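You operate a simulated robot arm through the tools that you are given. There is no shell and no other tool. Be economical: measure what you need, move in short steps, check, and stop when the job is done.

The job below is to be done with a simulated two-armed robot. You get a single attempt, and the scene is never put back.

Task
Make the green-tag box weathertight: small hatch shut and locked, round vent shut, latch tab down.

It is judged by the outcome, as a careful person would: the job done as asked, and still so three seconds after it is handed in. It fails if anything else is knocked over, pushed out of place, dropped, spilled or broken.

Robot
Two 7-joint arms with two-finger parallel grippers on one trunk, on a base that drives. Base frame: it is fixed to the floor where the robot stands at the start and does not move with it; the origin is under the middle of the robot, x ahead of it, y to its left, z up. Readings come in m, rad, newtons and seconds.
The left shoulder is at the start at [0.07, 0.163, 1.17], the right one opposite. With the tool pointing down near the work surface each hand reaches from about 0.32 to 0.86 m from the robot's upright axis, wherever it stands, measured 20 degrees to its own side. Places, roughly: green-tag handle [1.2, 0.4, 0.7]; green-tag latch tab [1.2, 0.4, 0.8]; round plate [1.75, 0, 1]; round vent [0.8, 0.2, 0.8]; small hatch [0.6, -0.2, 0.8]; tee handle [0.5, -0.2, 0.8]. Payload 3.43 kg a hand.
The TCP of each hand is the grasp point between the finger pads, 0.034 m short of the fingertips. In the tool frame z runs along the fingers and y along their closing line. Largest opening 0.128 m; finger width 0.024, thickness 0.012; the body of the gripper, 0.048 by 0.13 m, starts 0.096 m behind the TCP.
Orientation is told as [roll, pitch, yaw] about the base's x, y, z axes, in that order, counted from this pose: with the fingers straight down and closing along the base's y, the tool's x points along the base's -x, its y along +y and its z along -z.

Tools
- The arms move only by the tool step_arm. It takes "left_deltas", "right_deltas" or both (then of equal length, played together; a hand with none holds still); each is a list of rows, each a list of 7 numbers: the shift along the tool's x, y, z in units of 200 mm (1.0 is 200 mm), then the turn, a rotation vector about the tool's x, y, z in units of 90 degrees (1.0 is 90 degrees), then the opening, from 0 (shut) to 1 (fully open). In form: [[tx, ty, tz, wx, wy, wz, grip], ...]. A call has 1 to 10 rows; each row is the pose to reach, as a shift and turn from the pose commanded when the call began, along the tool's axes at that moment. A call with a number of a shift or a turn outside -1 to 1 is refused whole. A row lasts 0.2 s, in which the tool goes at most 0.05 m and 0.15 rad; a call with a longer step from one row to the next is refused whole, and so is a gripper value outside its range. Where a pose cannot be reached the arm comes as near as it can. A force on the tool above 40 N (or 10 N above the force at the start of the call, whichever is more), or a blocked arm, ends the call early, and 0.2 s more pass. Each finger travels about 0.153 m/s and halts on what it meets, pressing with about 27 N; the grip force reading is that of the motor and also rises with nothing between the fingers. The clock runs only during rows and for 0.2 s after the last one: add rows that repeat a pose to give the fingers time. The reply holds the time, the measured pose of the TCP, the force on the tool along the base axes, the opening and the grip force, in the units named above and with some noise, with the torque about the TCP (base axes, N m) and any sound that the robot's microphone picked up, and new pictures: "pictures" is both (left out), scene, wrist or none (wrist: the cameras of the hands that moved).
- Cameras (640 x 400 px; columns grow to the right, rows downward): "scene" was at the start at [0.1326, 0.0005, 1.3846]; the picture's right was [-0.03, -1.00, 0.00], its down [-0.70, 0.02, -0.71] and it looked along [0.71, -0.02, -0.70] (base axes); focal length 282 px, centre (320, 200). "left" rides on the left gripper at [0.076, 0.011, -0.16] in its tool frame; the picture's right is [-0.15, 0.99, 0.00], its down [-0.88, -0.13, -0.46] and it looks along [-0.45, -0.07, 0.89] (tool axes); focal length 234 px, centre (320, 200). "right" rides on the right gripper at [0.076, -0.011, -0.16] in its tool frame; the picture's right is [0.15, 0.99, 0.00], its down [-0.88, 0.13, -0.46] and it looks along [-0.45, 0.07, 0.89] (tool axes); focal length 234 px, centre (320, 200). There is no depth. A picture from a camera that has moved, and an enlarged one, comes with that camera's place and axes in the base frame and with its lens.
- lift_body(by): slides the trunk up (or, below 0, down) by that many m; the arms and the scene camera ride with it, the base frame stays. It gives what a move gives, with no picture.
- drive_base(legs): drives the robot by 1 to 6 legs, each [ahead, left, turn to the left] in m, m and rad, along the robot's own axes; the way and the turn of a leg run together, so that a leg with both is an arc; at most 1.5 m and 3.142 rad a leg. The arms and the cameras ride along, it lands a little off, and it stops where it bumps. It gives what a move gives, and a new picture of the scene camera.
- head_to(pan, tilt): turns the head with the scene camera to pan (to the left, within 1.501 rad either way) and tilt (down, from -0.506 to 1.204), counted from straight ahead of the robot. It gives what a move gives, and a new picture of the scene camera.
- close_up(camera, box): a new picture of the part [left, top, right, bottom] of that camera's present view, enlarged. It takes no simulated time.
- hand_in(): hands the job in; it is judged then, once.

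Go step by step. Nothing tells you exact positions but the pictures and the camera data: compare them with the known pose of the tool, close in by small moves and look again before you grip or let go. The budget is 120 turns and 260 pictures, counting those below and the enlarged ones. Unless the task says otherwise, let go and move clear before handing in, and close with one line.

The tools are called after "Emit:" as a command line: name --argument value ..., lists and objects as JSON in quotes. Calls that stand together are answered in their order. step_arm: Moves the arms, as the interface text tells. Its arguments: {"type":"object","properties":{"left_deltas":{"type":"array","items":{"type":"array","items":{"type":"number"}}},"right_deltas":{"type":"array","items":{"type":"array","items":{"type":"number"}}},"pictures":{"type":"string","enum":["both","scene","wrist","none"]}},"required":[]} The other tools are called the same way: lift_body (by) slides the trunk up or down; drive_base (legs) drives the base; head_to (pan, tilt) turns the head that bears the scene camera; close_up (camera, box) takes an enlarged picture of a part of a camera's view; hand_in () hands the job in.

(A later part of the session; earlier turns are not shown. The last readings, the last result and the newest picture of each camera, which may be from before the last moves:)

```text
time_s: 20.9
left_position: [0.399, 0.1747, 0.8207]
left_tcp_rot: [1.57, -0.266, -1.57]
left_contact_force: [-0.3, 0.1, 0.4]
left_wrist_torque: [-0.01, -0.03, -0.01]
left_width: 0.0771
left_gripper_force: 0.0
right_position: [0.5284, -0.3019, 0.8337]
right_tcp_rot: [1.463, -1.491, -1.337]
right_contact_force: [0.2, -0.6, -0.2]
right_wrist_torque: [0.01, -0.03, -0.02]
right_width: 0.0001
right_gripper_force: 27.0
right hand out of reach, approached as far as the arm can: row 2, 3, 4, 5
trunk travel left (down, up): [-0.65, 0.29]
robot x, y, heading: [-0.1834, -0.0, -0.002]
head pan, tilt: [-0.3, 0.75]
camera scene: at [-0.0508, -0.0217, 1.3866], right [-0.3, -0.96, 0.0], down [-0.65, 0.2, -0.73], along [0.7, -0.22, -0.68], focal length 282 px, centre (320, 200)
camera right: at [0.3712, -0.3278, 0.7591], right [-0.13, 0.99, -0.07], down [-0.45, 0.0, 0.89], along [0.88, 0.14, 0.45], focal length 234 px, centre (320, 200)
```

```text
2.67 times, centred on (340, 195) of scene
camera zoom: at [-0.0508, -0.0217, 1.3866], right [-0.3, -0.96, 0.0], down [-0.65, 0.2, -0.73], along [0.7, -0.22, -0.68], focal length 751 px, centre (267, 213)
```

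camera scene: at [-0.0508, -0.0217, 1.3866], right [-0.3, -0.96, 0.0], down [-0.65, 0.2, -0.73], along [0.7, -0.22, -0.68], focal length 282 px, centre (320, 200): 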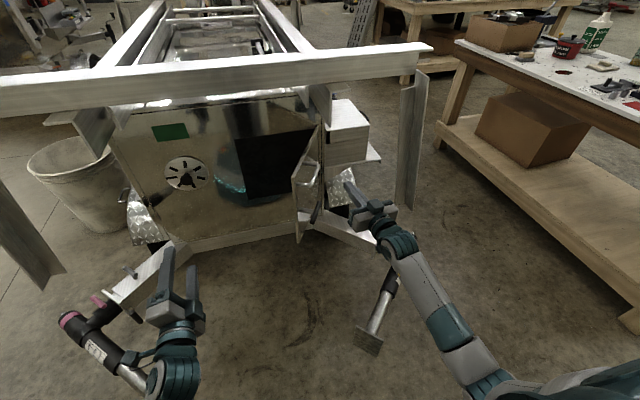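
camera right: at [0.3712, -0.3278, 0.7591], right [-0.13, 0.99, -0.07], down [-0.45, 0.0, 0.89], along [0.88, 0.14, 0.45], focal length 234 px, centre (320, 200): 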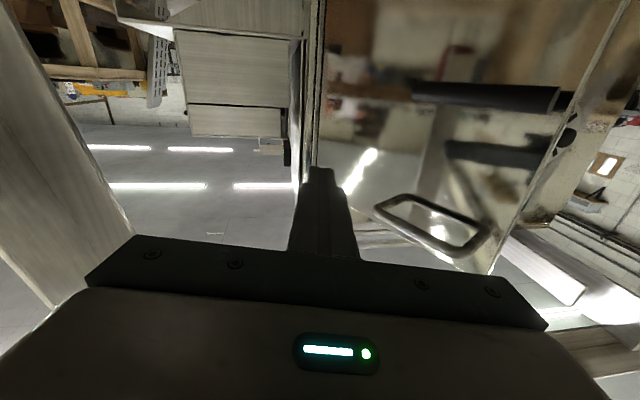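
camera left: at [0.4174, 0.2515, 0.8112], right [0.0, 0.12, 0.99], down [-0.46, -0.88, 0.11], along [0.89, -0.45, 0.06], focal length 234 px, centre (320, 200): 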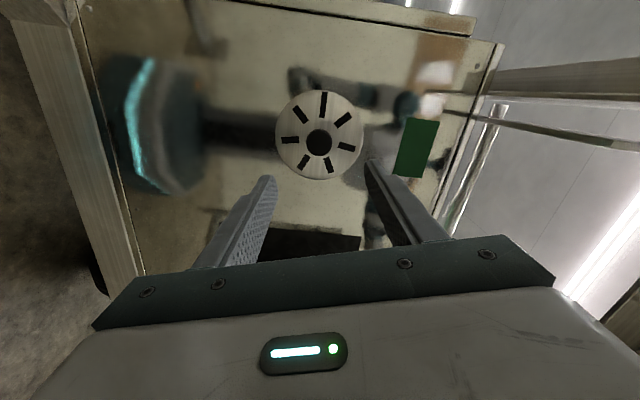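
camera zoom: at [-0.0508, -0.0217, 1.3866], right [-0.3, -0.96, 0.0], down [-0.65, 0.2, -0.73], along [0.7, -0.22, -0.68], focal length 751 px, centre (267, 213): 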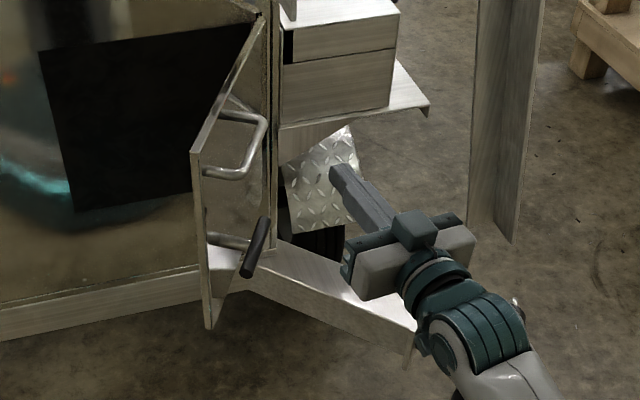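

The arm won't go further left at this heading, but a hand pointing forward-left suits pushing the door. I'll yaw it left while easing in between the handle and the tee.

Emit:
step_arm --right_deltas '[[0.01, 0.05, 0.02, -0.07, 0, 0, 0], [0.02, 0.12, 0.05, -0.14, 0, 0, 0], [0.03, 0.2, 0.08, -0.2, 0, 0, 0], [0.045, 0.28, 0.1, -0.25, 0, 0, 0], [0.045, 0.336, 0.128, -0.25, 0, 0, 0]]' --pictures "both"

Emit:
close_up --camera "scene" --box '[240, 120, 440, 270]'

```text
time_s: 22.1
left_position: [0.3982, 0.175, 0.8207]
left_tcp_rot: [1.571, -0.266, -1.569]
left_contact_force: [-0.8, 0.5, 0.7]
left_wrist_torque: [-0.02, -0.03, 0.03]
left_width: 0.0772
left_gripper_force: 0.1
right_position: [0.5472, -0.2337, 0.8302]
right_tcp_rot: [1.85, -1.49, -1.331]
right_contact_force: [0.4, 0.2, -0.7]
right_wrist_torque: [-0.01, -0.02, -0.01]
right_width: 0.0
right_gripper_force: 26.7
trunk travel left (down, up): [-0.65, 0.29]
robot x, y, heading: [-0.1811, 0.001, -0.002]
head pan, tilt: [-0.3, 0.75]
camera scene: at [-0.0505, -0.0213, 1.3866], right [-0.3, -0.96, 0.0], down [-0.65, 0.2, -0.73], along [0.7, -0.22, -0.68], focal length 282 px, centre (320, 200)
camera right: at [0.4125, -0.316, 0.7503], right [-0.49, 0.87, -0.07], down [-0.44, -0.18, 0.88], along [0.75, 0.46, 0.47], focal length 234 px, centre (320, 200)
```

scene: 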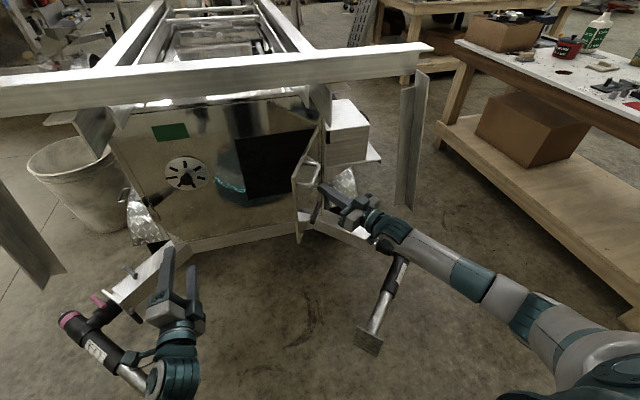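
right: 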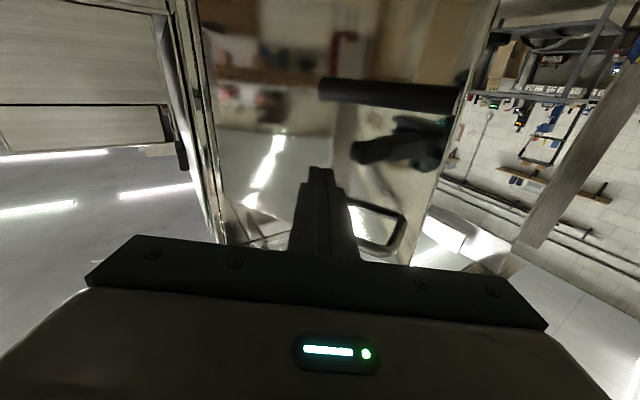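

```text
2.67 times, centred on (340, 195) of scene
camera zoom: at [-0.0505, -0.0213, 1.3866], right [-0.3, -0.96, 0.0], down [-0.65, 0.2, -0.73], along [0.7, -0.22, -0.68], focal length 751 px, centre (267, 213)
```

zoom: 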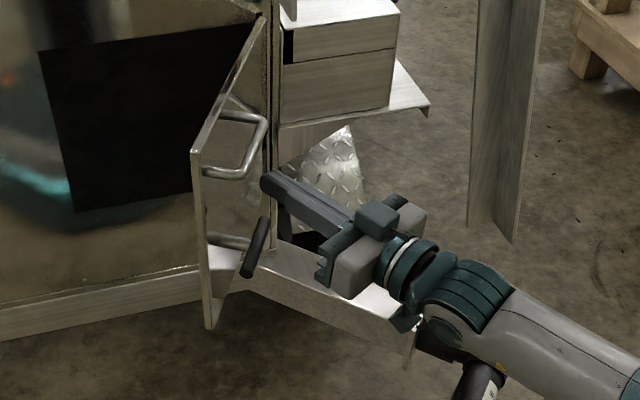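

Reach is fine in this pose and the fingertips aim between the handle and the tee. I'll push the door partway along its arc.

Emit:
step_arm --right_deltas '[[0.01, 0.07, 0.1, 0, 0, 0, 0], [0.015, 0.148, 0.215, 0, 0, 0, 0], [0.02, 0.21, 0.345, 0, 0, 0, 0], [0.025, 0.27, 0.475, 0, 0, 0, 0], [0.03, 0.331, 0.604, 0, 0, 0, 0]]' --pictures "both"

Emit:
close_up --camera "scene" --box '[220, 110, 420, 260]'

```text
time_s: 23.3
left_position: [0.3996, 0.1755, 0.8203]
left_tcp_rot: [1.571, -0.268, -1.57]
left_contact_force: [-0.3, -0.1, -0.2]
left_wrist_torque: [-0.03, 0.02, -0.04]
left_width: 0.0769
left_gripper_force: 0.2
right_position: [0.617, -0.1145, 0.832]
right_tcp_rot: [1.839, -1.488, -1.32]
right_contact_force: [0.9, 0.3, 0.4]
right_wrist_torque: [0.0, 0.01, 0.01]
right_width: 0.0
right_gripper_force: 26.9
trunk travel left (down, up): [-0.65, 0.29]
robot x, y, heading: [-0.1811, -0.002, 0.0]
head pan, tilt: [-0.3, 0.75]
camera scene: at [-0.0499, -0.0209, 1.3865], right [-0.3, -0.96, 0.0], down [-0.65, 0.2, -0.73], along [0.7, -0.22, -0.68], focal length 282 px, centre (320, 200)
camera right: at [0.4843, -0.1974, 0.7516], right [-0.49, 0.87, -0.07], down [-0.44, -0.18, 0.88], along [0.75, 0.46, 0.47], focal length 234 px, centre (320, 200)
```

scene: 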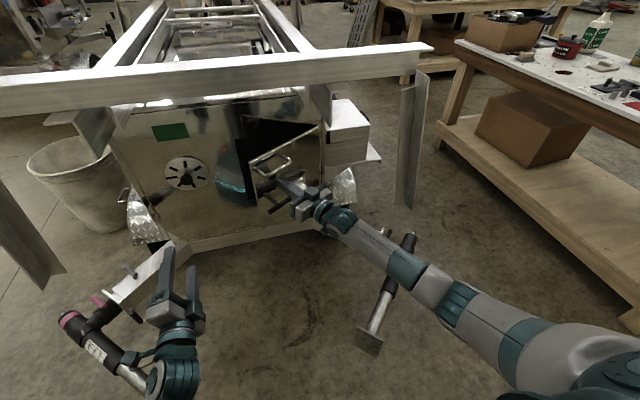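
right: 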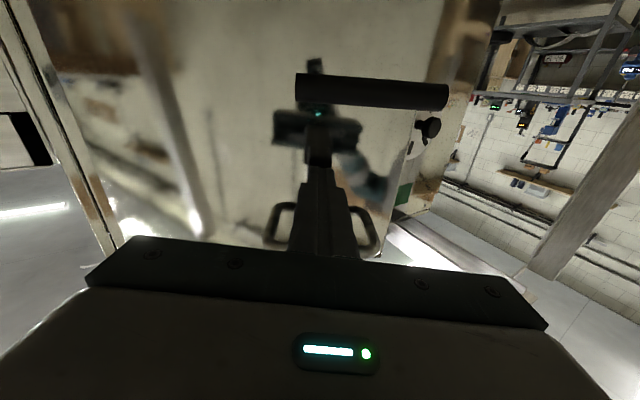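

```text
2.67 times, centred on (320, 185) of scene
camera zoom: at [-0.0499, -0.0209, 1.3865], right [-0.3, -0.96, 0.0], down [-0.65, 0.2, -0.73], along [0.7, -0.22, -0.68], focal length 751 px, centre (320, 240)
```

zoom: 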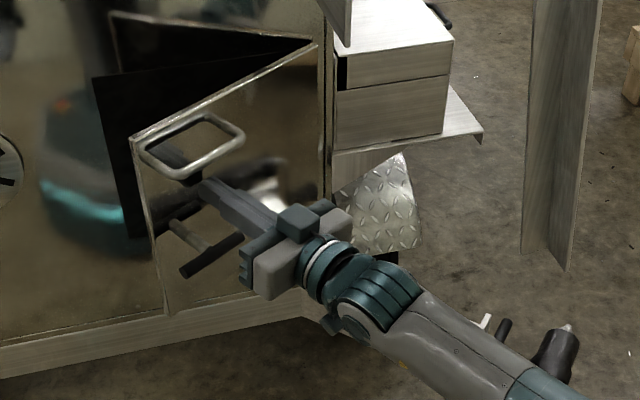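

The door is swinging shut nicely. I'll keep pushing along the arc until it meets the frame.

Emit:
step_arm --right_deltas '[[0, 0.01, 0.15, 0, 0, 0, 0], [0, 0.01, 0.3, 0, 0, 0, 0], [0, 0.006, 0.43, 0, 0, 0, 0], [0, -0.03, 0.54, 0, 0, 0, 0], [0, -0.06, 0.65, 0, 0, 0, 0], [0, -0.08, 0.74, 0, 0, 0, 0], [0, -0.09, 0.8, 0, 0, 0, 0]]' --pictures "both"

Emit:
close_up --camera "scene" --box '[200, 80, 400, 230]'

```text
time_s: 24.5
left_position: [0.3977, 0.1741, 0.8203]
left_tcp_rot: [1.571, -0.267, -1.573]
left_contact_force: [1.5, 0.7, -0.4]
left_wrist_torque: [0.01, -0.03, 0.02]
left_width: 0.0767
left_gripper_force: 0.0
right_position: [0.7255, -0.0646, 0.8332]
right_tcp_rot: [1.947, -1.488, -1.424]
right_contact_force: [-25.6, -6.5, 6.4]
right_wrist_torque: [0.1, -0.47, -0.02]
right_width: 0.0
right_gripper_force: 27.1
trunk travel left (down, up): [-0.65, 0.29]
robot x, y, heading: [-0.1806, 0.0034, -0.003]
head pan, tilt: [-0.3, 0.75]
stopped in row 5 (right hand): the force on the tool passed its limit at 86 N (the readings are from after the stop); the commanded pose is now the measured one
camera scene: at [-0.0519, -0.022, 1.3867], right [-0.3, -0.95, 0.0], down [-0.65, 0.2, -0.73], along [0.7, -0.22, -0.68], focal length 282 px, centre (320, 200)
camera right: at [0.5921, -0.1473, 0.7528], right [-0.5, 0.87, -0.07], down [-0.45, -0.19, 0.87], along [0.74, 0.47, 0.48], focal length 234 px, centre (320, 200)
```

scene: 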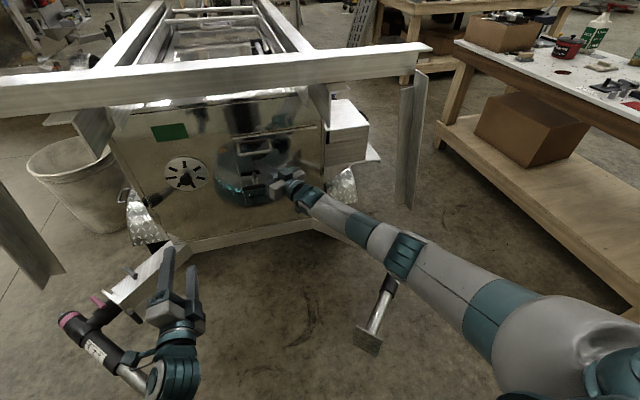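
right: 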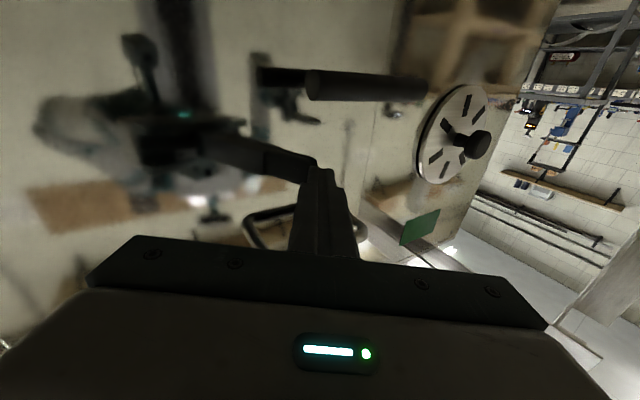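

```text
2.67 times, centred on (300, 155) of scene
camera zoom: at [-0.0519, -0.022, 1.3867], right [-0.3, -0.95, 0.0], down [-0.65, 0.2, -0.73], along [0.7, -0.22, -0.68], focal length 751 px, centre (373, 320)
```

zoom: 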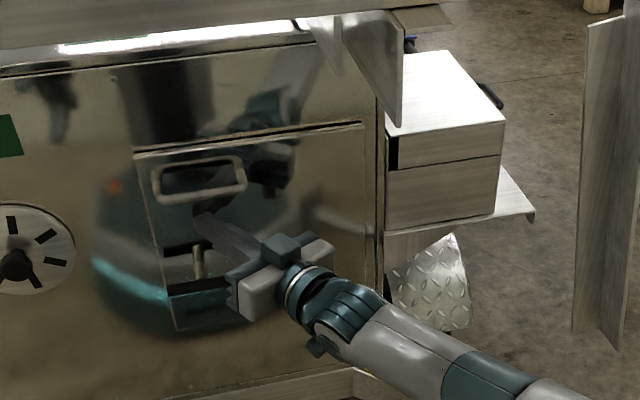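

The door is against the frame and the push was stopped at 86 N, so I'll be gentler. I'll back the right hand off slowly and see whether the door stays put.

Emit:
step_arm --right_deltas '[[0, 0, -0.1, 0, 0, 0, 0], [0, 0, -0.3, 0, 0, 0, 0], [0, -0.1, -0.5, 0, 0, 0, 0], [0, -0.25, -0.65, 0, 0, 0, 0], [0, -0.45, -0.75, 0, 0, 0, 0], [0, -0.6, -0.85, 0, 0, 0, 0]]' --pictures "both"

Emit:
close_up --camera "scene" --box '[200, 80, 400, 230]'

```text
time_s: 25.9
left_position: [0.3986, 0.174, 0.8217]
left_tcp_rot: [1.571, -0.269, -1.571]
left_contact_force: [-0.5, -0.1, 1.4]
left_wrist_torque: [0.0, 0.0, 0.03]
left_width: 0.0771
left_gripper_force: 0.0
right_position: [0.6394, -0.2528, 0.8186]
right_tcp_rot: [1.909, -1.489, -1.381]
right_contact_force: [0.9, 0.8, 0.3]
right_wrist_torque: [0.01, 0.0, 0.0]
right_width: 0.0002
right_gripper_force: 27.2
trunk travel left (down, up): [-0.65, 0.29]
robot x, y, heading: [-0.1828, 0.002, -0.0]
head pan, tilt: [-0.3, 0.75]
camera scene: at [-0.051, -0.0225, 1.3866], right [-0.3, -0.95, 0.0], down [-0.65, 0.2, -0.73], along [0.7, -0.22, -0.68], focal length 282 px, centre (320, 200)
camera right: at [0.5055, -0.3359, 0.7381], right [-0.5, 0.87, -0.07], down [-0.45, -0.19, 0.88], along [0.74, 0.47, 0.48], focal length 234 px, centre (320, 200)
```

scene: 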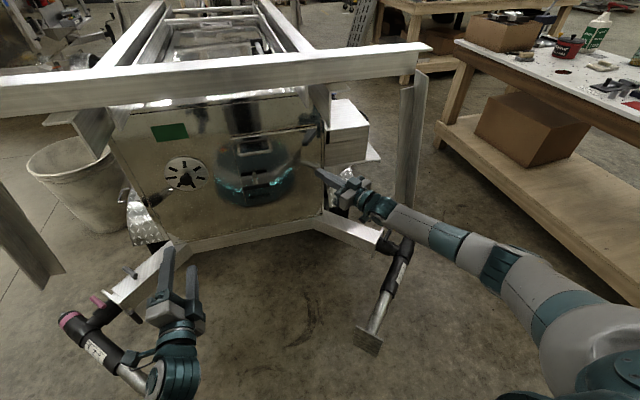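
right: 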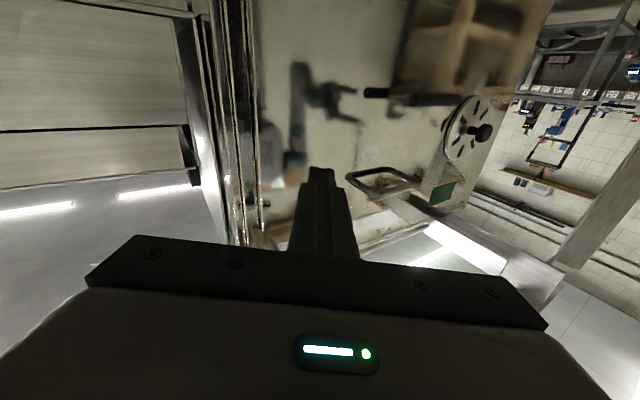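

```text
2.67 times, centred on (300, 155) of scene
camera zoom: at [-0.051, -0.0225, 1.3866], right [-0.3, -0.95, 0.0], down [-0.65, 0.2, -0.73], along [0.7, -0.22, -0.68], focal length 751 px, centre (373, 320)
```

zoom: 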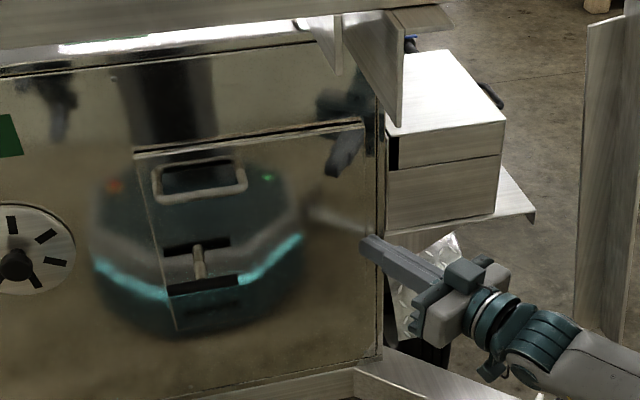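

The door stays shut by itself, and the tee is still horizontal. I'll enlarge both views to fix the tee's position.

Emit:
close_up --camera "right" --box '[340, 60, 500, 160]'

Emit:
close_up --camera "scene" --box '[220, 130, 300, 200]'

```text
4.00 times, centred on (420, 110) of right
camera zoom: at [0.5055, -0.3359, 0.7381], right [-0.5, 0.87, -0.07], down [-0.45, -0.19, 0.88], along [0.74, 0.47, 0.48], focal length 937 px, centre (-80, 560)
```

zoom: 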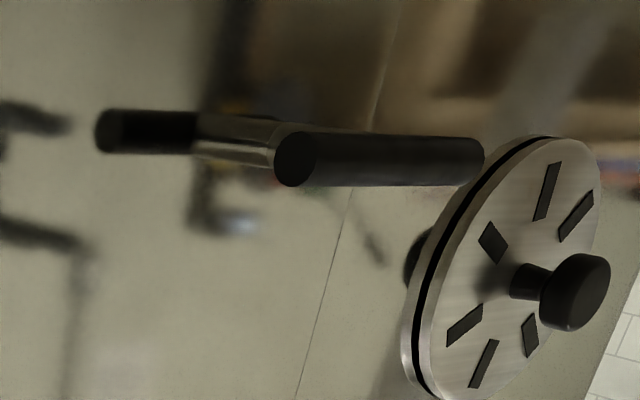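

```text
5.71 times, centred on (260, 165) of scene
camera zoom: at [-0.051, -0.0225, 1.3866], right [-0.3, -0.95, 0.0], down [-0.65, 0.2, -0.73], along [0.7, -0.22, -0.68], focal length 1610 px, centre (663, 400)
```

zoom: 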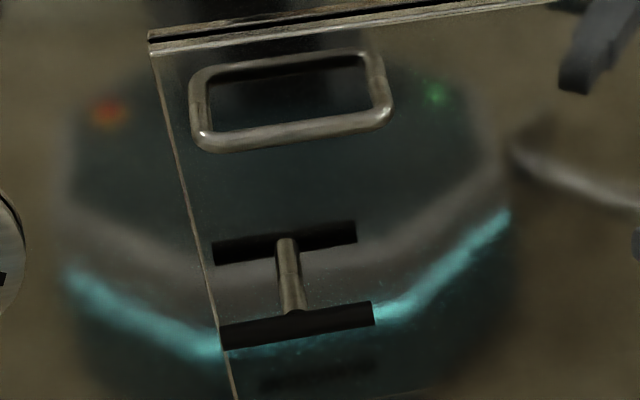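

The tee bar's centre is at about (0.713, -0.036, 0.765), 9 cm long, with the door face at x 0.757. I'll use the left hand, which turns freely pointing ahead: first withdraw the right hand, then drive 0.12 m forward.

Emit:
step_arm --right_deltas '[[0, 0, -0.25, 0, 0, 0, 0], [0, 0, -0.5, 0, 0, 0, 0], [0, 0, -0.75, 0, 0, 0, 0], [0, 0, -0.95, 0, 0, 0, 0]]' --left_deltas '[[0, 0, 0, 0, 0, 0.09, 0.5], [0, 0, 0, 0, 0, 0.171, 0.5], [0, 0, 0, 0, 0, 0.171, 0.5], [0, 0, 0, 0, 0, 0.171, 0.5]]' --pictures "none"

Emit:
drive_base --legs '[[0.12, 0, 0]]'

```text
time_s: 26.9
left_position: [0.3987, 0.1745, 0.8209]
left_tcp_rot: [1.572, 0.003, -1.57]
left_contact_force: [-0.6, -0.1, 0.7]
left_wrist_torque: [-0.03, 0.03, -0.01]
left_width: 0.0642
left_gripper_force: 0.1
right_position: [0.4715, -0.3462, 0.8156]
right_tcp_rot: [1.923, -1.491, -1.402]
right_contact_force: [0.3, -0.1, 0.2]
right_wrist_torque: [-0.01, -0.03, 0.03]
right_width: 0.0001
right_gripper_force: 27.0
trunk travel left (down, up): [-0.65, 0.29]
robot x, y, heading: [-0.178, 0.0, 0.003]
head pan, tilt: [-0.3, 0.75]
```

```text
time_s: 28.1
left_position: [0.5193, 0.1739, 0.8205]
left_tcp_rot: [1.569, 0.002, -1.573]
left_contact_force: [0.0, 0.1, 0.0]
left_wrist_torque: [-0.04, 0.0, 0.01]
left_width: 0.0637
left_gripper_force: 0.0
right_position: [0.5926, -0.3463, 0.8143]
right_tcp_rot: [1.893, -1.489, -1.369]
right_contact_force: [0.4, -0.1, 0.0]
right_wrist_torque: [0.01, -0.01, 0.03]
right_width: 0.0
right_gripper_force: 27.4
trunk travel left (down, up): [-0.65, 0.29]
robot x, y, heading: [-0.0622, 0.0004, 0.0]
head pan, tilt: [-0.3, 0.75]
camera scene: at [0.0699, -0.0221, 1.3864], right [-0.3, -0.95, 0.0], down [-0.65, 0.2, -0.73], along [0.7, -0.22, -0.68], focal length 282 px, centre (320, 200)
```

scene: 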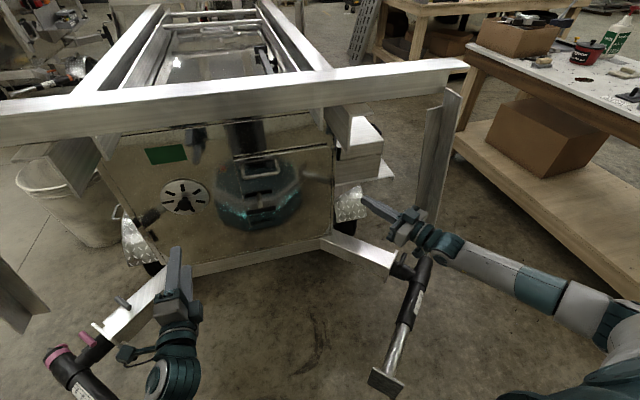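

The left hand is rolled so its fingers close vertically. I'll slide it right and down to stand in front of the tee.

Emit:
step_arm --left_deltas '[[-0.23, -0.06, 0.05, 0, 0, 0, 0.5], [-0.46, -0.12, 0.1, 0, 0, 0, 0.5], [-0.69, -0.18, 0.2, 0, 0, 0, 0.5], [-0.88, -0.23, 0.3, 0, 0, 0, 0.5], [-1.0, -0.278, 0.4, 0, 0, 0, 0.5], [-1.0, -0.278, 0.4, 0, 0, 0, 0.5]]' --pictures "both"

```text
refused: row 3 steps farther than a row can; nothing moved
```

Emit:
step_arm --left_deltas '[[-0.2, -0.06, 0.05, 0, 0, 0, 0.5], [-0.4, -0.12, 0.1, 0, 0, 0, 0.5], [-0.6, -0.18, 0.18, 0, 0, 0, 0.5], [-0.8, -0.23, 0.26, 0, 0, 0, 0.5], [-0.95, -0.278, 0.34, 0, 0, 0, 0.5], [-1.0, -0.278, 0.4, 0, 0, 0, 0.5]]' --pictures "both"

```text
time_s: 29.2
left_position: [0.5626, 0.0921, 0.7197]
left_tcp_rot: [1.55, 0.227, -1.595]
left_contact_force: [0.8, -0.6, -0.7]
left_wrist_torque: [-0.01, -0.03, -0.02]
left_width: 0.0639
left_gripper_force: 0.1
right_position: [0.5925, -0.3464, 0.8154]
right_tcp_rot: [1.901, -1.489, -1.377]
right_contact_force: [-0.5, 0.0, -0.6]
right_wrist_torque: [-0.04, -0.01, 0.0]
right_width: 0.0
right_gripper_force: 27.1
trunk travel left (down, up): [-0.65, 0.29]
robot x, y, heading: [-0.0597, 0.0, -0.001]
head pan, tilt: [-0.3, 0.75]
stopped in row 5 (left hand): the arm was blocked; the commanded pose is now the measured one
camera scene: at [0.0693, -0.0219, 1.3865], right [-0.3, -0.95, 0.0], down [-0.65, 0.2, -0.73], along [0.7, -0.22, -0.68], focal length 282 px, centre (320, 200)
camera left: at [0.4037, 0.1659, 0.7499], right [0.01, -0.36, 0.93], down [-0.48, -0.82, -0.31], along [0.88, -0.44, -0.18], focal length 234 px, centre (320, 200)
```

scene: 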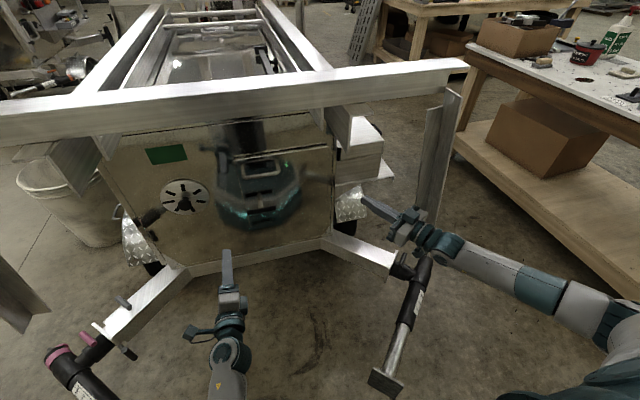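
left: 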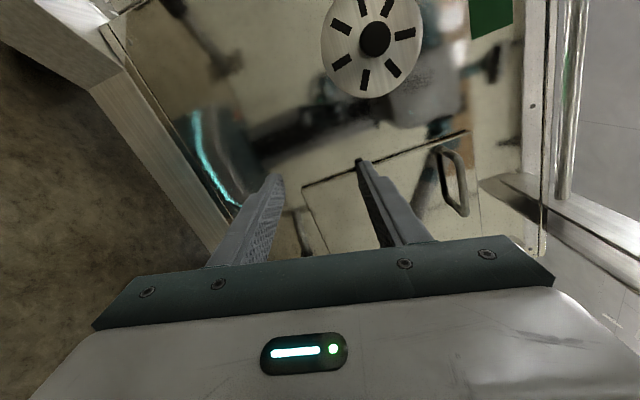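

The left arm blocks when crossing to the right. Instead I'll turn the tee by pushing down its right end with the right hand's closed fingers; first the left hand retreats and the right one comes in front of the tee.

Emit:
step_arm --right_deltas '[[0.021, 0.174, 0.128, 0, 0, 0, 0], [0.042, 0.348, 0.256, 0, 0, 0, 0], [0.063, 0.522, 0.384, 0, 0, 0, 0], [0.084, 0.696, 0.512, 0, 0, 0, 0], [0.105, 0.87, 0.64, 0, 0, 0, 0]]' --left_deltas '[[0.05, 0.08, -0.2, 0, 0, -0.03, 0.5], [0.15, 0.16, -0.3, 0, 0, -0.06, 0.5], [0.3, 0.24, -0.35, 0, 0, -0.09, 0.5], [0.42, 0.32, -0.4, 0, 0, -0.12, 0.5], [0.5, 0.4, -0.4, 0, 0, -0.145, 0.5]]' --pictures "both"

```text
time_s: 30.4
left_position: [0.4861, 0.1714, 0.8215]
left_tcp_rot: [1.548, -0.005, -1.592]
left_contact_force: [0.7, -0.1, 0.4]
left_wrist_torque: [-0.02, -0.04, -0.02]
left_width: 0.0641
left_gripper_force: 0.2
right_position: [0.6171, -0.1306, 0.8097]
right_tcp_rot: [1.903, -1.493, -1.378]
right_contact_force: [-0.8, 0.4, -0.1]
right_wrist_torque: [0.01, -0.03, -0.02]
right_width: 0.0002
right_gripper_force: 27.5
trunk travel left (down, up): [-0.65, 0.29]
robot x, y, heading: [-0.0615, -0.0011, 0.0]
head pan, tilt: [-0.3, 0.75]
camera scene: at [0.0692, -0.0204, 1.3865], right [-0.3, -0.95, 0.0], down [-0.65, 0.2, -0.73], along [0.7, -0.22, -0.68], focal length 282 px, centre (320, 200)
camera right: at [0.4827, -0.2136, 0.729], right [-0.5, 0.87, -0.07], down [-0.45, -0.18, 0.88], along [0.74, 0.47, 0.48], focal length 234 px, centre (320, 200)
camera left: at [0.3268, 0.251, 0.8347], right [0.02, -0.14, 0.99], down [-0.48, -0.87, -0.11], along [0.88, -0.47, -0.08], focal length 234 px, centre (320, 200)
```

scene: 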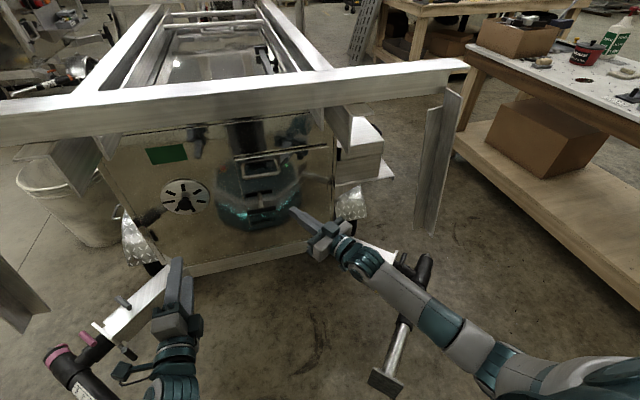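
right: 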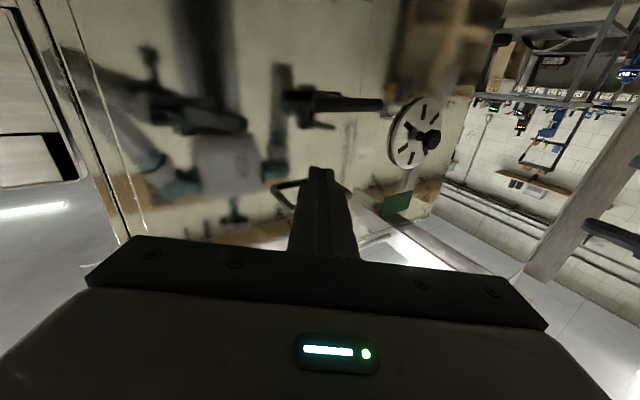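
left: 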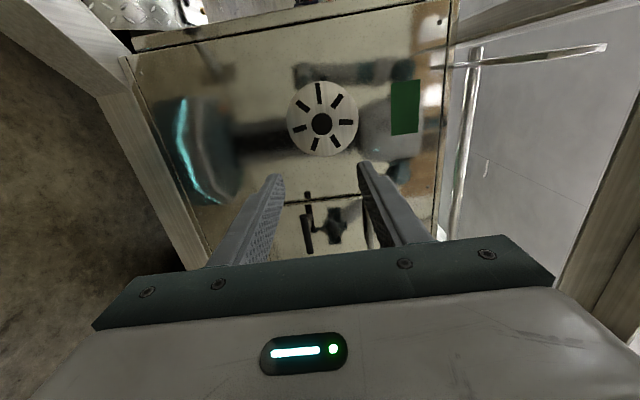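

Now I bring the fingertips over the right half of the tee bar.

Emit:
step_arm --right_deltas '[[0.01, 0.01, 0.17, 0, 0, 0, 0], [0.02, 0.03, 0.34, 0, 0, 0, 0], [0.035, 0.04, 0.49, 0, 0, 0, 0], [0.035, 0.04, 0.49, 0, 0, 0, 0]]' --pictures "wrist"

Emit:
close_up --camera "scene" --box '[210, 130, 360, 250]'

```text
time_s: 31.4
left_position: [0.4861, 0.1712, 0.8212]
left_tcp_rot: [1.55, -0.004, -1.594]
left_contact_force: [-0.7, 0.7, -0.7]
left_wrist_torque: [-0.01, -0.01, -0.01]
left_width: 0.0641
left_gripper_force: 0.1
right_position: [0.6961, -0.0743, 0.8068]
right_tcp_rot: [1.909, -1.489, -1.386]
right_contact_force: [0.3, -0.1, 0.3]
right_wrist_torque: [0.0, -0.02, 0.01]
right_width: 0.0
right_gripper_force: 26.4
trunk travel left (down, up): [-0.65, 0.29]
robot x, y, heading: [-0.0596, 0.0, -0.005]
head pan, tilt: [-0.3, 0.75]
camera right: at [0.5632, -0.1566, 0.726], right [-0.5, 0.87, -0.07], down [-0.45, -0.19, 0.88], along [0.74, 0.47, 0.48], focal length 234 px, centre (320, 200)
```

right: 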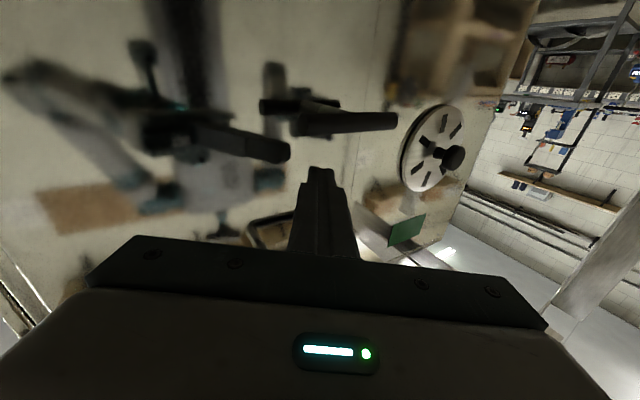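

```text
3.33 times, centred on (285, 190) of scene
camera zoom: at [0.068, -0.0224, 1.3866], right [-0.3, -0.95, 0.0], down [-0.65, 0.2, -0.73], along [0.7, -0.22, -0.68], focal length 939 px, centre (437, 233)
```

zoom: 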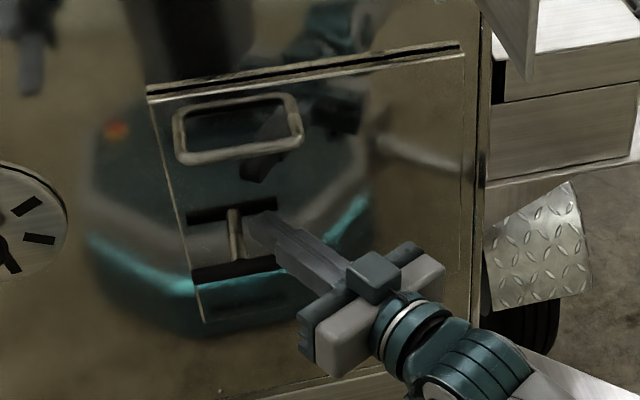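

The fingertips are over the bar's right end. I'll press down following the clockwise arc, first about 30°, to feel whether it turns.

Emit:
step_arm --right_deltas '[[0.11, -0.026, -0.014, 0, 0, 0, 0], [0.16, -0.04, -0.022, 0, 0, 0, 0], [0.21, -0.052, -0.029, 0, 0, 0, 0]]' --pictures "wrist"

Emit:
close_up --camera "scene" --box '[210, 130, 360, 250]'

```text
time_s: 32.2
left_position: [0.4861, 0.1699, 0.8208]
left_tcp_rot: [1.55, -0.005, -1.592]
left_contact_force: [0.1, 0.4, 0.3]
left_wrist_torque: [0.03, 0.01, 0.01]
left_width: 0.0643
left_gripper_force: 0.0
right_position: [0.6963, -0.0822, 0.7622]
right_tcp_rot: [1.896, -1.489, -1.374]
right_contact_force: [0.5, 0.2, 1.0]
right_wrist_torque: [0.04, -0.03, -0.01]
right_width: 0.0
right_gripper_force: 26.5
trunk travel left (down, up): [-0.65, 0.29]
robot x, y, heading: [-0.0627, 0.0018, -0.002]
head pan, tilt: [-0.3, 0.75]
camera right: at [0.5634, -0.166, 0.6825], right [-0.5, 0.87, -0.07], down [-0.45, -0.18, 0.88], along [0.75, 0.47, 0.48], focal length 234 px, centre (320, 200)
```

right: 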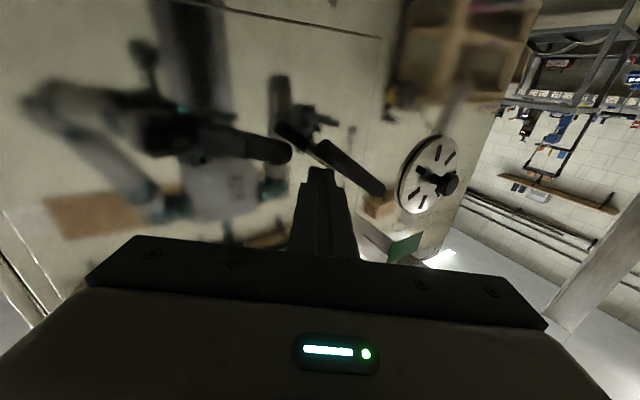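

```text
3.33 times, centred on (285, 190) of scene
camera zoom: at [0.069, -0.0222, 1.3865], right [-0.3, -0.95, 0.0], down [-0.65, 0.2, -0.73], along [0.7, -0.22, -0.68], focal length 939 px, centre (437, 233)
```

zoom: 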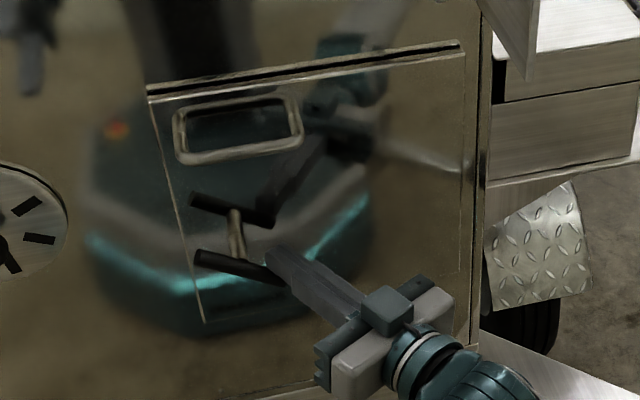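

The tee turns clockwise easily with little force. I'll carry it on to vertical.

Emit:
step_arm --right_deltas '[[0.06, 0.01, 0.005, 0, 0, 0, 0], [0.11, 0.03, 0.017, 0, 0, 0, 0], [0.15, 0.06, 0.033, 0, 0, 0, 0], [0.18, 0.09, 0.05, 0, 0, 0, 0], [0.19, 0.12, 0.066, 0, 0, 0, 0], [0.19, 0.14, 0.077, 0, 0, 0, 0]]' --pictures "wrist"

Emit:
close_up --camera "scene" --box '[210, 130, 360, 250]'

```text
time_s: 33.4
left_position: [0.4877, 0.1672, 0.8198]
left_tcp_rot: [1.548, -0.004, -1.594]
left_contact_force: [0.2, 0.5, -0.6]
left_wrist_torque: [-0.02, -0.02, -0.02]
left_width: 0.0641
left_gripper_force: 0.1
right_position: [0.6983, -0.0672, 0.7326]
right_tcp_rot: [1.982, -1.491, -1.47]
right_contact_force: [-1.9, -6.1, 3.4]
right_wrist_torque: [0.0, -0.11, -0.16]
right_width: 0.0002
right_gripper_force: 27.0
trunk travel left (down, up): [-0.65, 0.29]
robot x, y, heading: [-0.0601, -0.0023, -0.002]
head pan, tilt: [-0.3, 0.75]
stopped in row 5 (right hand): the force on the tool passed its limit at 44 N (the readings are from after the stop); the commanded pose is now the measured one
camera right: at [0.5653, -0.1485, 0.65], right [-0.48, 0.87, -0.07], down [-0.45, -0.18, 0.87], along [0.75, 0.46, 0.48], focal length 234 px, centre (320, 200)
```

right: 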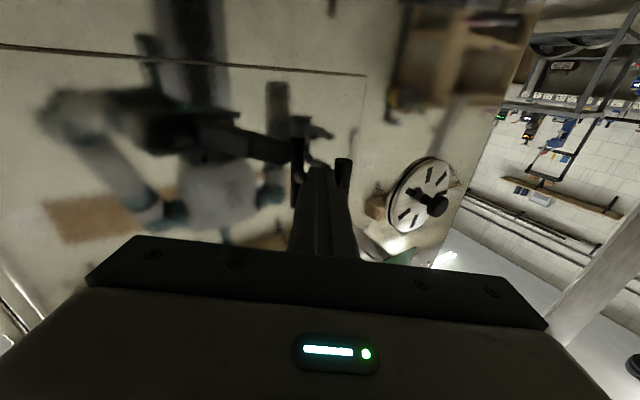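

```text
3.33 times, centred on (285, 190) of scene
camera zoom: at [0.0697, -0.0222, 1.3862], right [-0.3, -0.95, 0.0], down [-0.65, 0.2, -0.73], along [0.7, -0.22, -0.68], focal length 939 px, centre (437, 233)
```

zoom: 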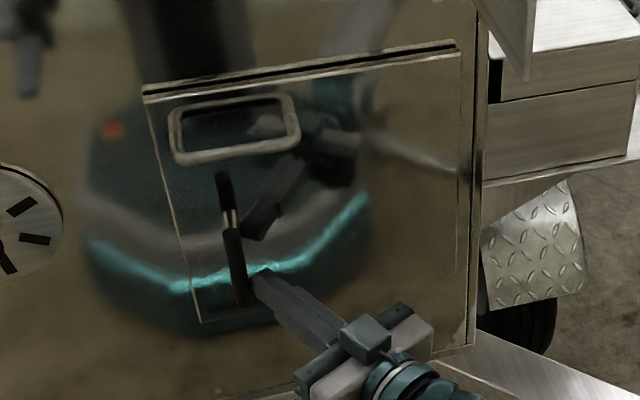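

The tee is vertical and against a firm stop. I'll back off, then grip the now-vertical bar and tug gently to verify the hatch is locked.

Emit:
step_arm --right_deltas '[[0, -0.05, -0.2, 0, 0, 0, 0], [-0.05, 0.0, -0.4, 0, 0, 0, 0.2], [-0.16, 0.1, -0.38, 0, 0, 0, 0.5], [-0.16, 0.106, -0.33, 0, 0, 0, 0.5]]' --pictures "wrist"

Emit:
close_up --camera "scene" --box '[210, 130, 360, 250]'

```text
time_s: 34.4
left_position: [0.487, 0.1668, 0.8211]
left_tcp_rot: [1.55, -0.006, -1.595]
left_contact_force: [-0.3, -0.3, -0.1]
left_wrist_torque: [0.0, 0.03, 0.0]
left_width: 0.0637
left_gripper_force: 0.1
right_position: [0.629, -0.0826, 0.7639]
right_tcp_rot: [1.983, -1.492, -1.467]
right_contact_force: [-0.3, -0.3, 0.0]
right_wrist_torque: [-0.01, 0.04, 0.0]
right_width: 0.0642
right_gripper_force: 0.0
trunk travel left (down, up): [-0.65, 0.29]
robot x, y, heading: [-0.0613, -0.0007, -0.004]
head pan, tilt: [-0.3, 0.75]
camera right: at [0.4966, -0.1635, 0.6815], right [-0.49, 0.87, -0.07], down [-0.45, -0.18, 0.87], along [0.75, 0.46, 0.48], focal length 234 px, centre (320, 200)
```

right: 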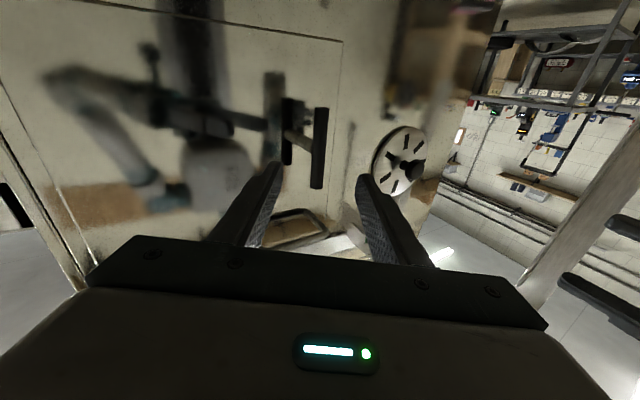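

```text
3.33 times, centred on (285, 190) of scene
camera zoom: at [0.0687, -0.0234, 1.3865], right [-0.3, -0.95, 0.0], down [-0.65, 0.21, -0.73], along [0.7, -0.22, -0.68], focal length 939 px, centre (437, 233)
```

zoom: 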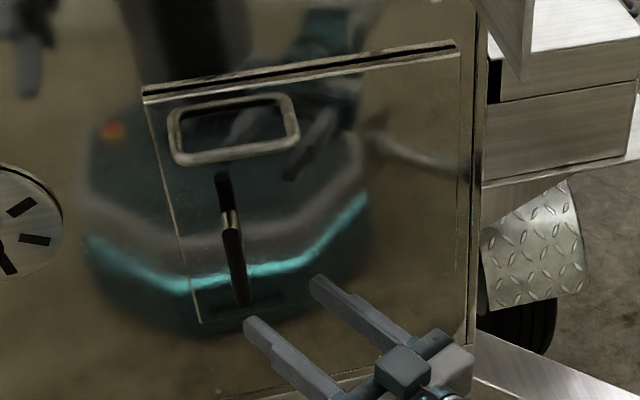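

The vertical bar lies between the fingers. I'll move in, close on it and pull back about 1 cm.

Emit:
step_arm --right_deltas '[[0, 0, 0.2, 0, 0, 0, 0.5], [0, 0, 0.38, 0, 0, 0, 0.5], [0, 0, 0.38, 0, 0, 0, 0.2], [0, 0, 0.38, 0, 0, 0, 0.05], [0, 0, 0.38, 0, 0, 0, 0.05]]' --pictures "wrist"

Emit:
step_arm --right_deltas '[[0, 0.02, -0.03, 0, 0, 0, 0.05], [0, 0.03, -0.06, 0, 0, 0, 0.05]]' --pictures "wrist"

Emit:
close_up --camera "scene" --box '[210, 130, 360, 250]'

```text
time_s: 35.6
left_position: [0.4878, 0.1648, 0.8217]
left_tcp_rot: [1.549, -0.005, -1.597]
left_contact_force: [-0.4, 0.1, 0.5]
left_wrist_torque: [0.02, 0.0, -0.01]
left_width: 0.064
left_gripper_force: 0.0
right_position: [0.6972, -0.0486, 0.7651]
right_tcp_rot: [1.997, -1.493, -1.487]
right_contact_force: [1.8, -18.8, -1.0]
right_wrist_torque: [-0.62, -0.85, -1.21]
right_width: 0.0237
right_gripper_force: 44.9
trunk travel left (down, up): [-0.65, 0.29]
robot x, y, heading: [-0.061, 0.0014, -0.005]
head pan, tilt: [-0.3, 0.75]
camera right: at [0.563, -0.1309, 0.6837], right [-0.48, 0.87, -0.07], down [-0.46, -0.18, 0.87], along [0.75, 0.45, 0.48], focal length 234 px, centre (320, 200)
```

right: 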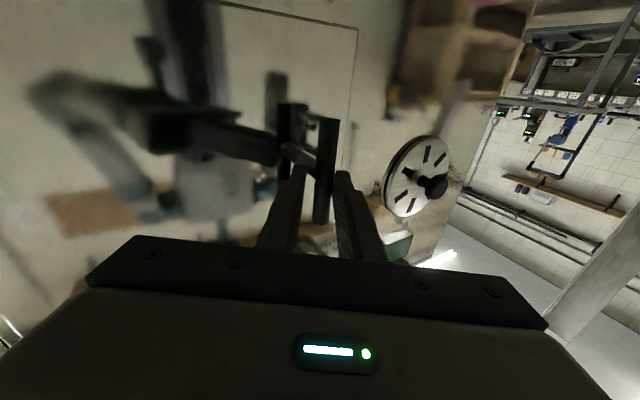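

```text
time_s: 36.2
left_position: [0.4886, 0.1648, 0.8216]
left_tcp_rot: [1.549, -0.003, -1.597]
left_contact_force: [0.3, 0.1, 0.4]
left_wrist_torque: [-0.01, -0.01, 0.01]
left_width: 0.064
left_gripper_force: 0.0
right_position: [0.6834, -0.052, 0.7638]
right_tcp_rot: [1.962, -1.489, -1.457]
right_contact_force: [6.9, -33.2, -4.1]
right_wrist_torque: [-0.78, -0.45, -1.25]
right_width: 0.017
right_gripper_force: 44.7
trunk travel left (down, up): [-0.65, 0.29]
robot x, y, heading: [-0.0661, 0.0013, -0.006]
head pan, tilt: [-0.3, 0.75]
camera right: at [0.5506, -0.1331, 0.6825], right [-0.48, 0.87, -0.07], down [-0.45, -0.18, 0.87], along [0.75, 0.45, 0.48], focal length 234 px, centre (320, 200)
```

right: 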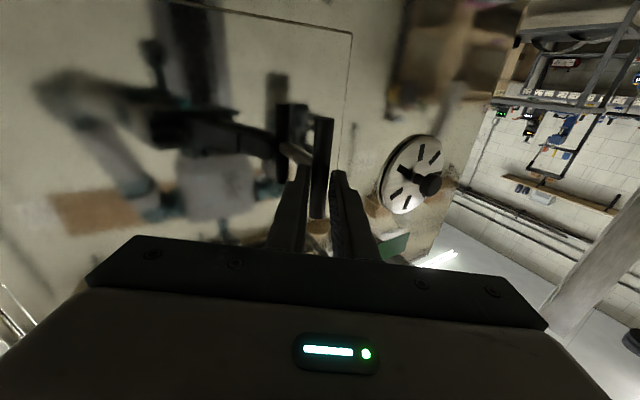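

```text
3.33 times, centred on (285, 190) of scene
camera zoom: at [0.0698, -0.0274, 1.3862], right [-0.3, -0.95, 0.0], down [-0.65, 0.21, -0.73], along [0.7, -0.22, -0.68], focal length 939 px, centre (437, 233)
```

zoom: 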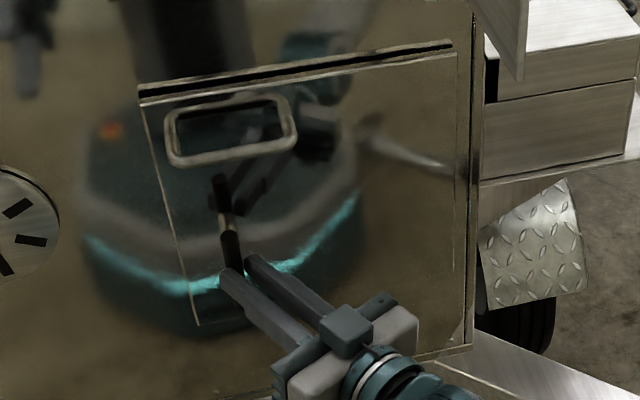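

The fingers slid off the bar and the door stayed put, so the latch seems to hold. I'll open, withdraw the right hand and check the result.

Emit:
step_arm --right_deltas '[[0, 0, 0, 0, 0, 0, 0.4], [0, 0, 0, 0, 0, 0, 0.5], [0, 0, -0.25, 0, 0, 0, 0.5], [0, 0, -0.5, 0, 0, 0, 0.5], [0, -0.1, -0.7, 0, 0, 0, 0.3], [0, -0.25, -0.85, 0, 0, 0, 0.1]]' --pictures "scene"

Emit:
close_up --camera "scene" --box '[130, 110, 350, 260]'

```text
time_s: 37.6
left_position: [0.4855, 0.168, 0.8216]
left_tcp_rot: [1.549, -0.004, -1.595]
left_contact_force: [-0.3, -0.1, -0.1]
left_wrist_torque: [0.04, 0.01, 0.0]
left_width: 0.0638
left_gripper_force: 0.0
right_position: [0.5567, -0.174, 0.7578]
right_tcp_rot: [2.005, -1.49, -1.491]
right_contact_force: [0.3, 0.0, -0.4]
right_wrist_torque: [-0.01, 0.04, -0.01]
right_width: 0.0126
right_gripper_force: 0.0
trunk travel left (down, up): [-0.65, 0.29]
robot x, y, heading: [-0.0648, -0.0041, -0.008]
head pan, tilt: [-0.3, 0.75]
camera scene: at [0.0681, -0.0241, 1.3866], right [-0.3, -0.95, 0.0], down [-0.65, 0.21, -0.73], along [0.7, -0.22, -0.68], focal length 282 px, centre (320, 200)
```

scene: 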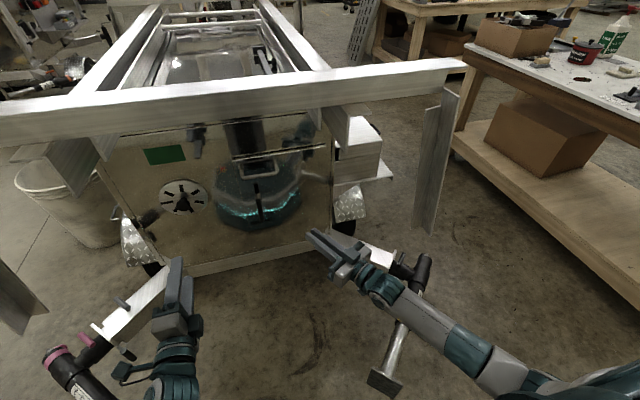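

```text
2.67 times, centred on (240, 185) of scene
camera zoom: at [0.0681, -0.0241, 1.3866], right [-0.3, -0.95, 0.0], down [-0.65, 0.21, -0.73], along [0.7, -0.22, -0.68], focal length 751 px, centre (533, 240)
```

zoom: 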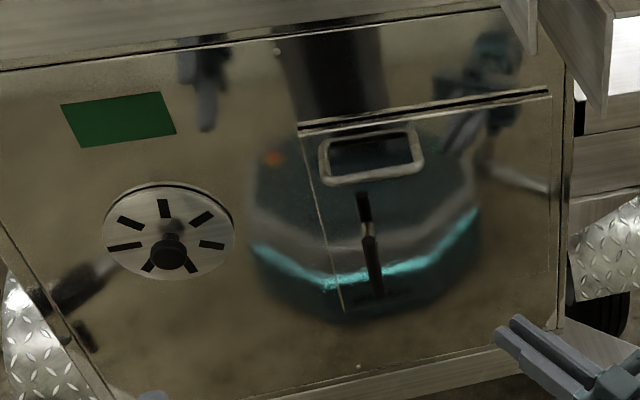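

Hatch is shut with the tee vertical, and the vent is still at its stop. Now I look toward the box's left side for the latch tab.

Emit:
head_to --pan 0.45 --tilt 0.45

Emit:
close_up --camera "scene" --box '[180, 150, 380, 290]'

```text
time_s: 38.7
left_position: [0.4877, 0.1666, 0.821]
left_tcp_rot: [1.549, -0.005, -1.594]
left_contact_force: [-0.1, -0.3, 0.0]
left_wrist_torque: [0.01, -0.02, 0.0]
left_width: 0.0638
left_gripper_force: 0.0
right_position: [0.5578, -0.172, 0.7571]
right_tcp_rot: [1.991, -1.491, -1.478]
right_contact_force: [-0.2, 0.5, -0.2]
right_wrist_torque: [-0.02, 0.0, 0.0]
right_width: 0.0129
right_gripper_force: 0.1
trunk travel left (down, up): [-0.65, 0.29]
robot x, y, heading: [-0.0606, 0.0025, -0.007]
head pan, tilt: [0.45, 0.45]
camera scene: at [0.0722, 0.0413, 1.413], right [0.43, -0.9, 0.0], down [-0.39, -0.19, -0.9], along [0.81, 0.39, -0.44], focal length 282 px, centre (320, 200)
```

scene: 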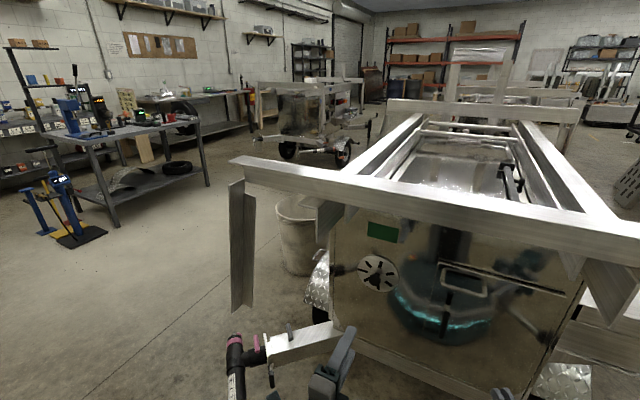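

```text
2.86 times, centred on (280, 220) of scene
camera zoom: at [0.0722, 0.0413, 1.413], right [0.43, -0.9, 0.0], down [-0.39, -0.19, -0.9], along [0.81, 0.39, -0.44], focal length 805 px, centre (434, 143)
```

zoom: 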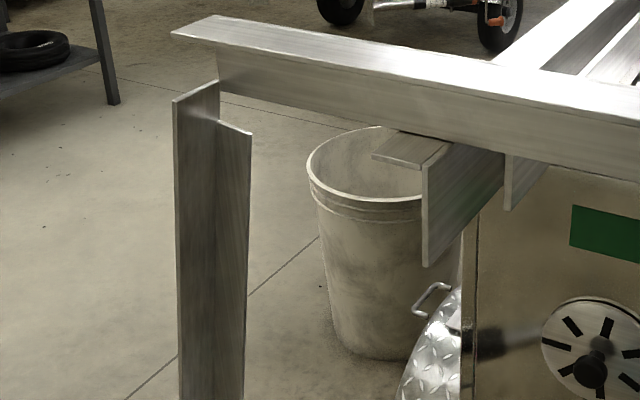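

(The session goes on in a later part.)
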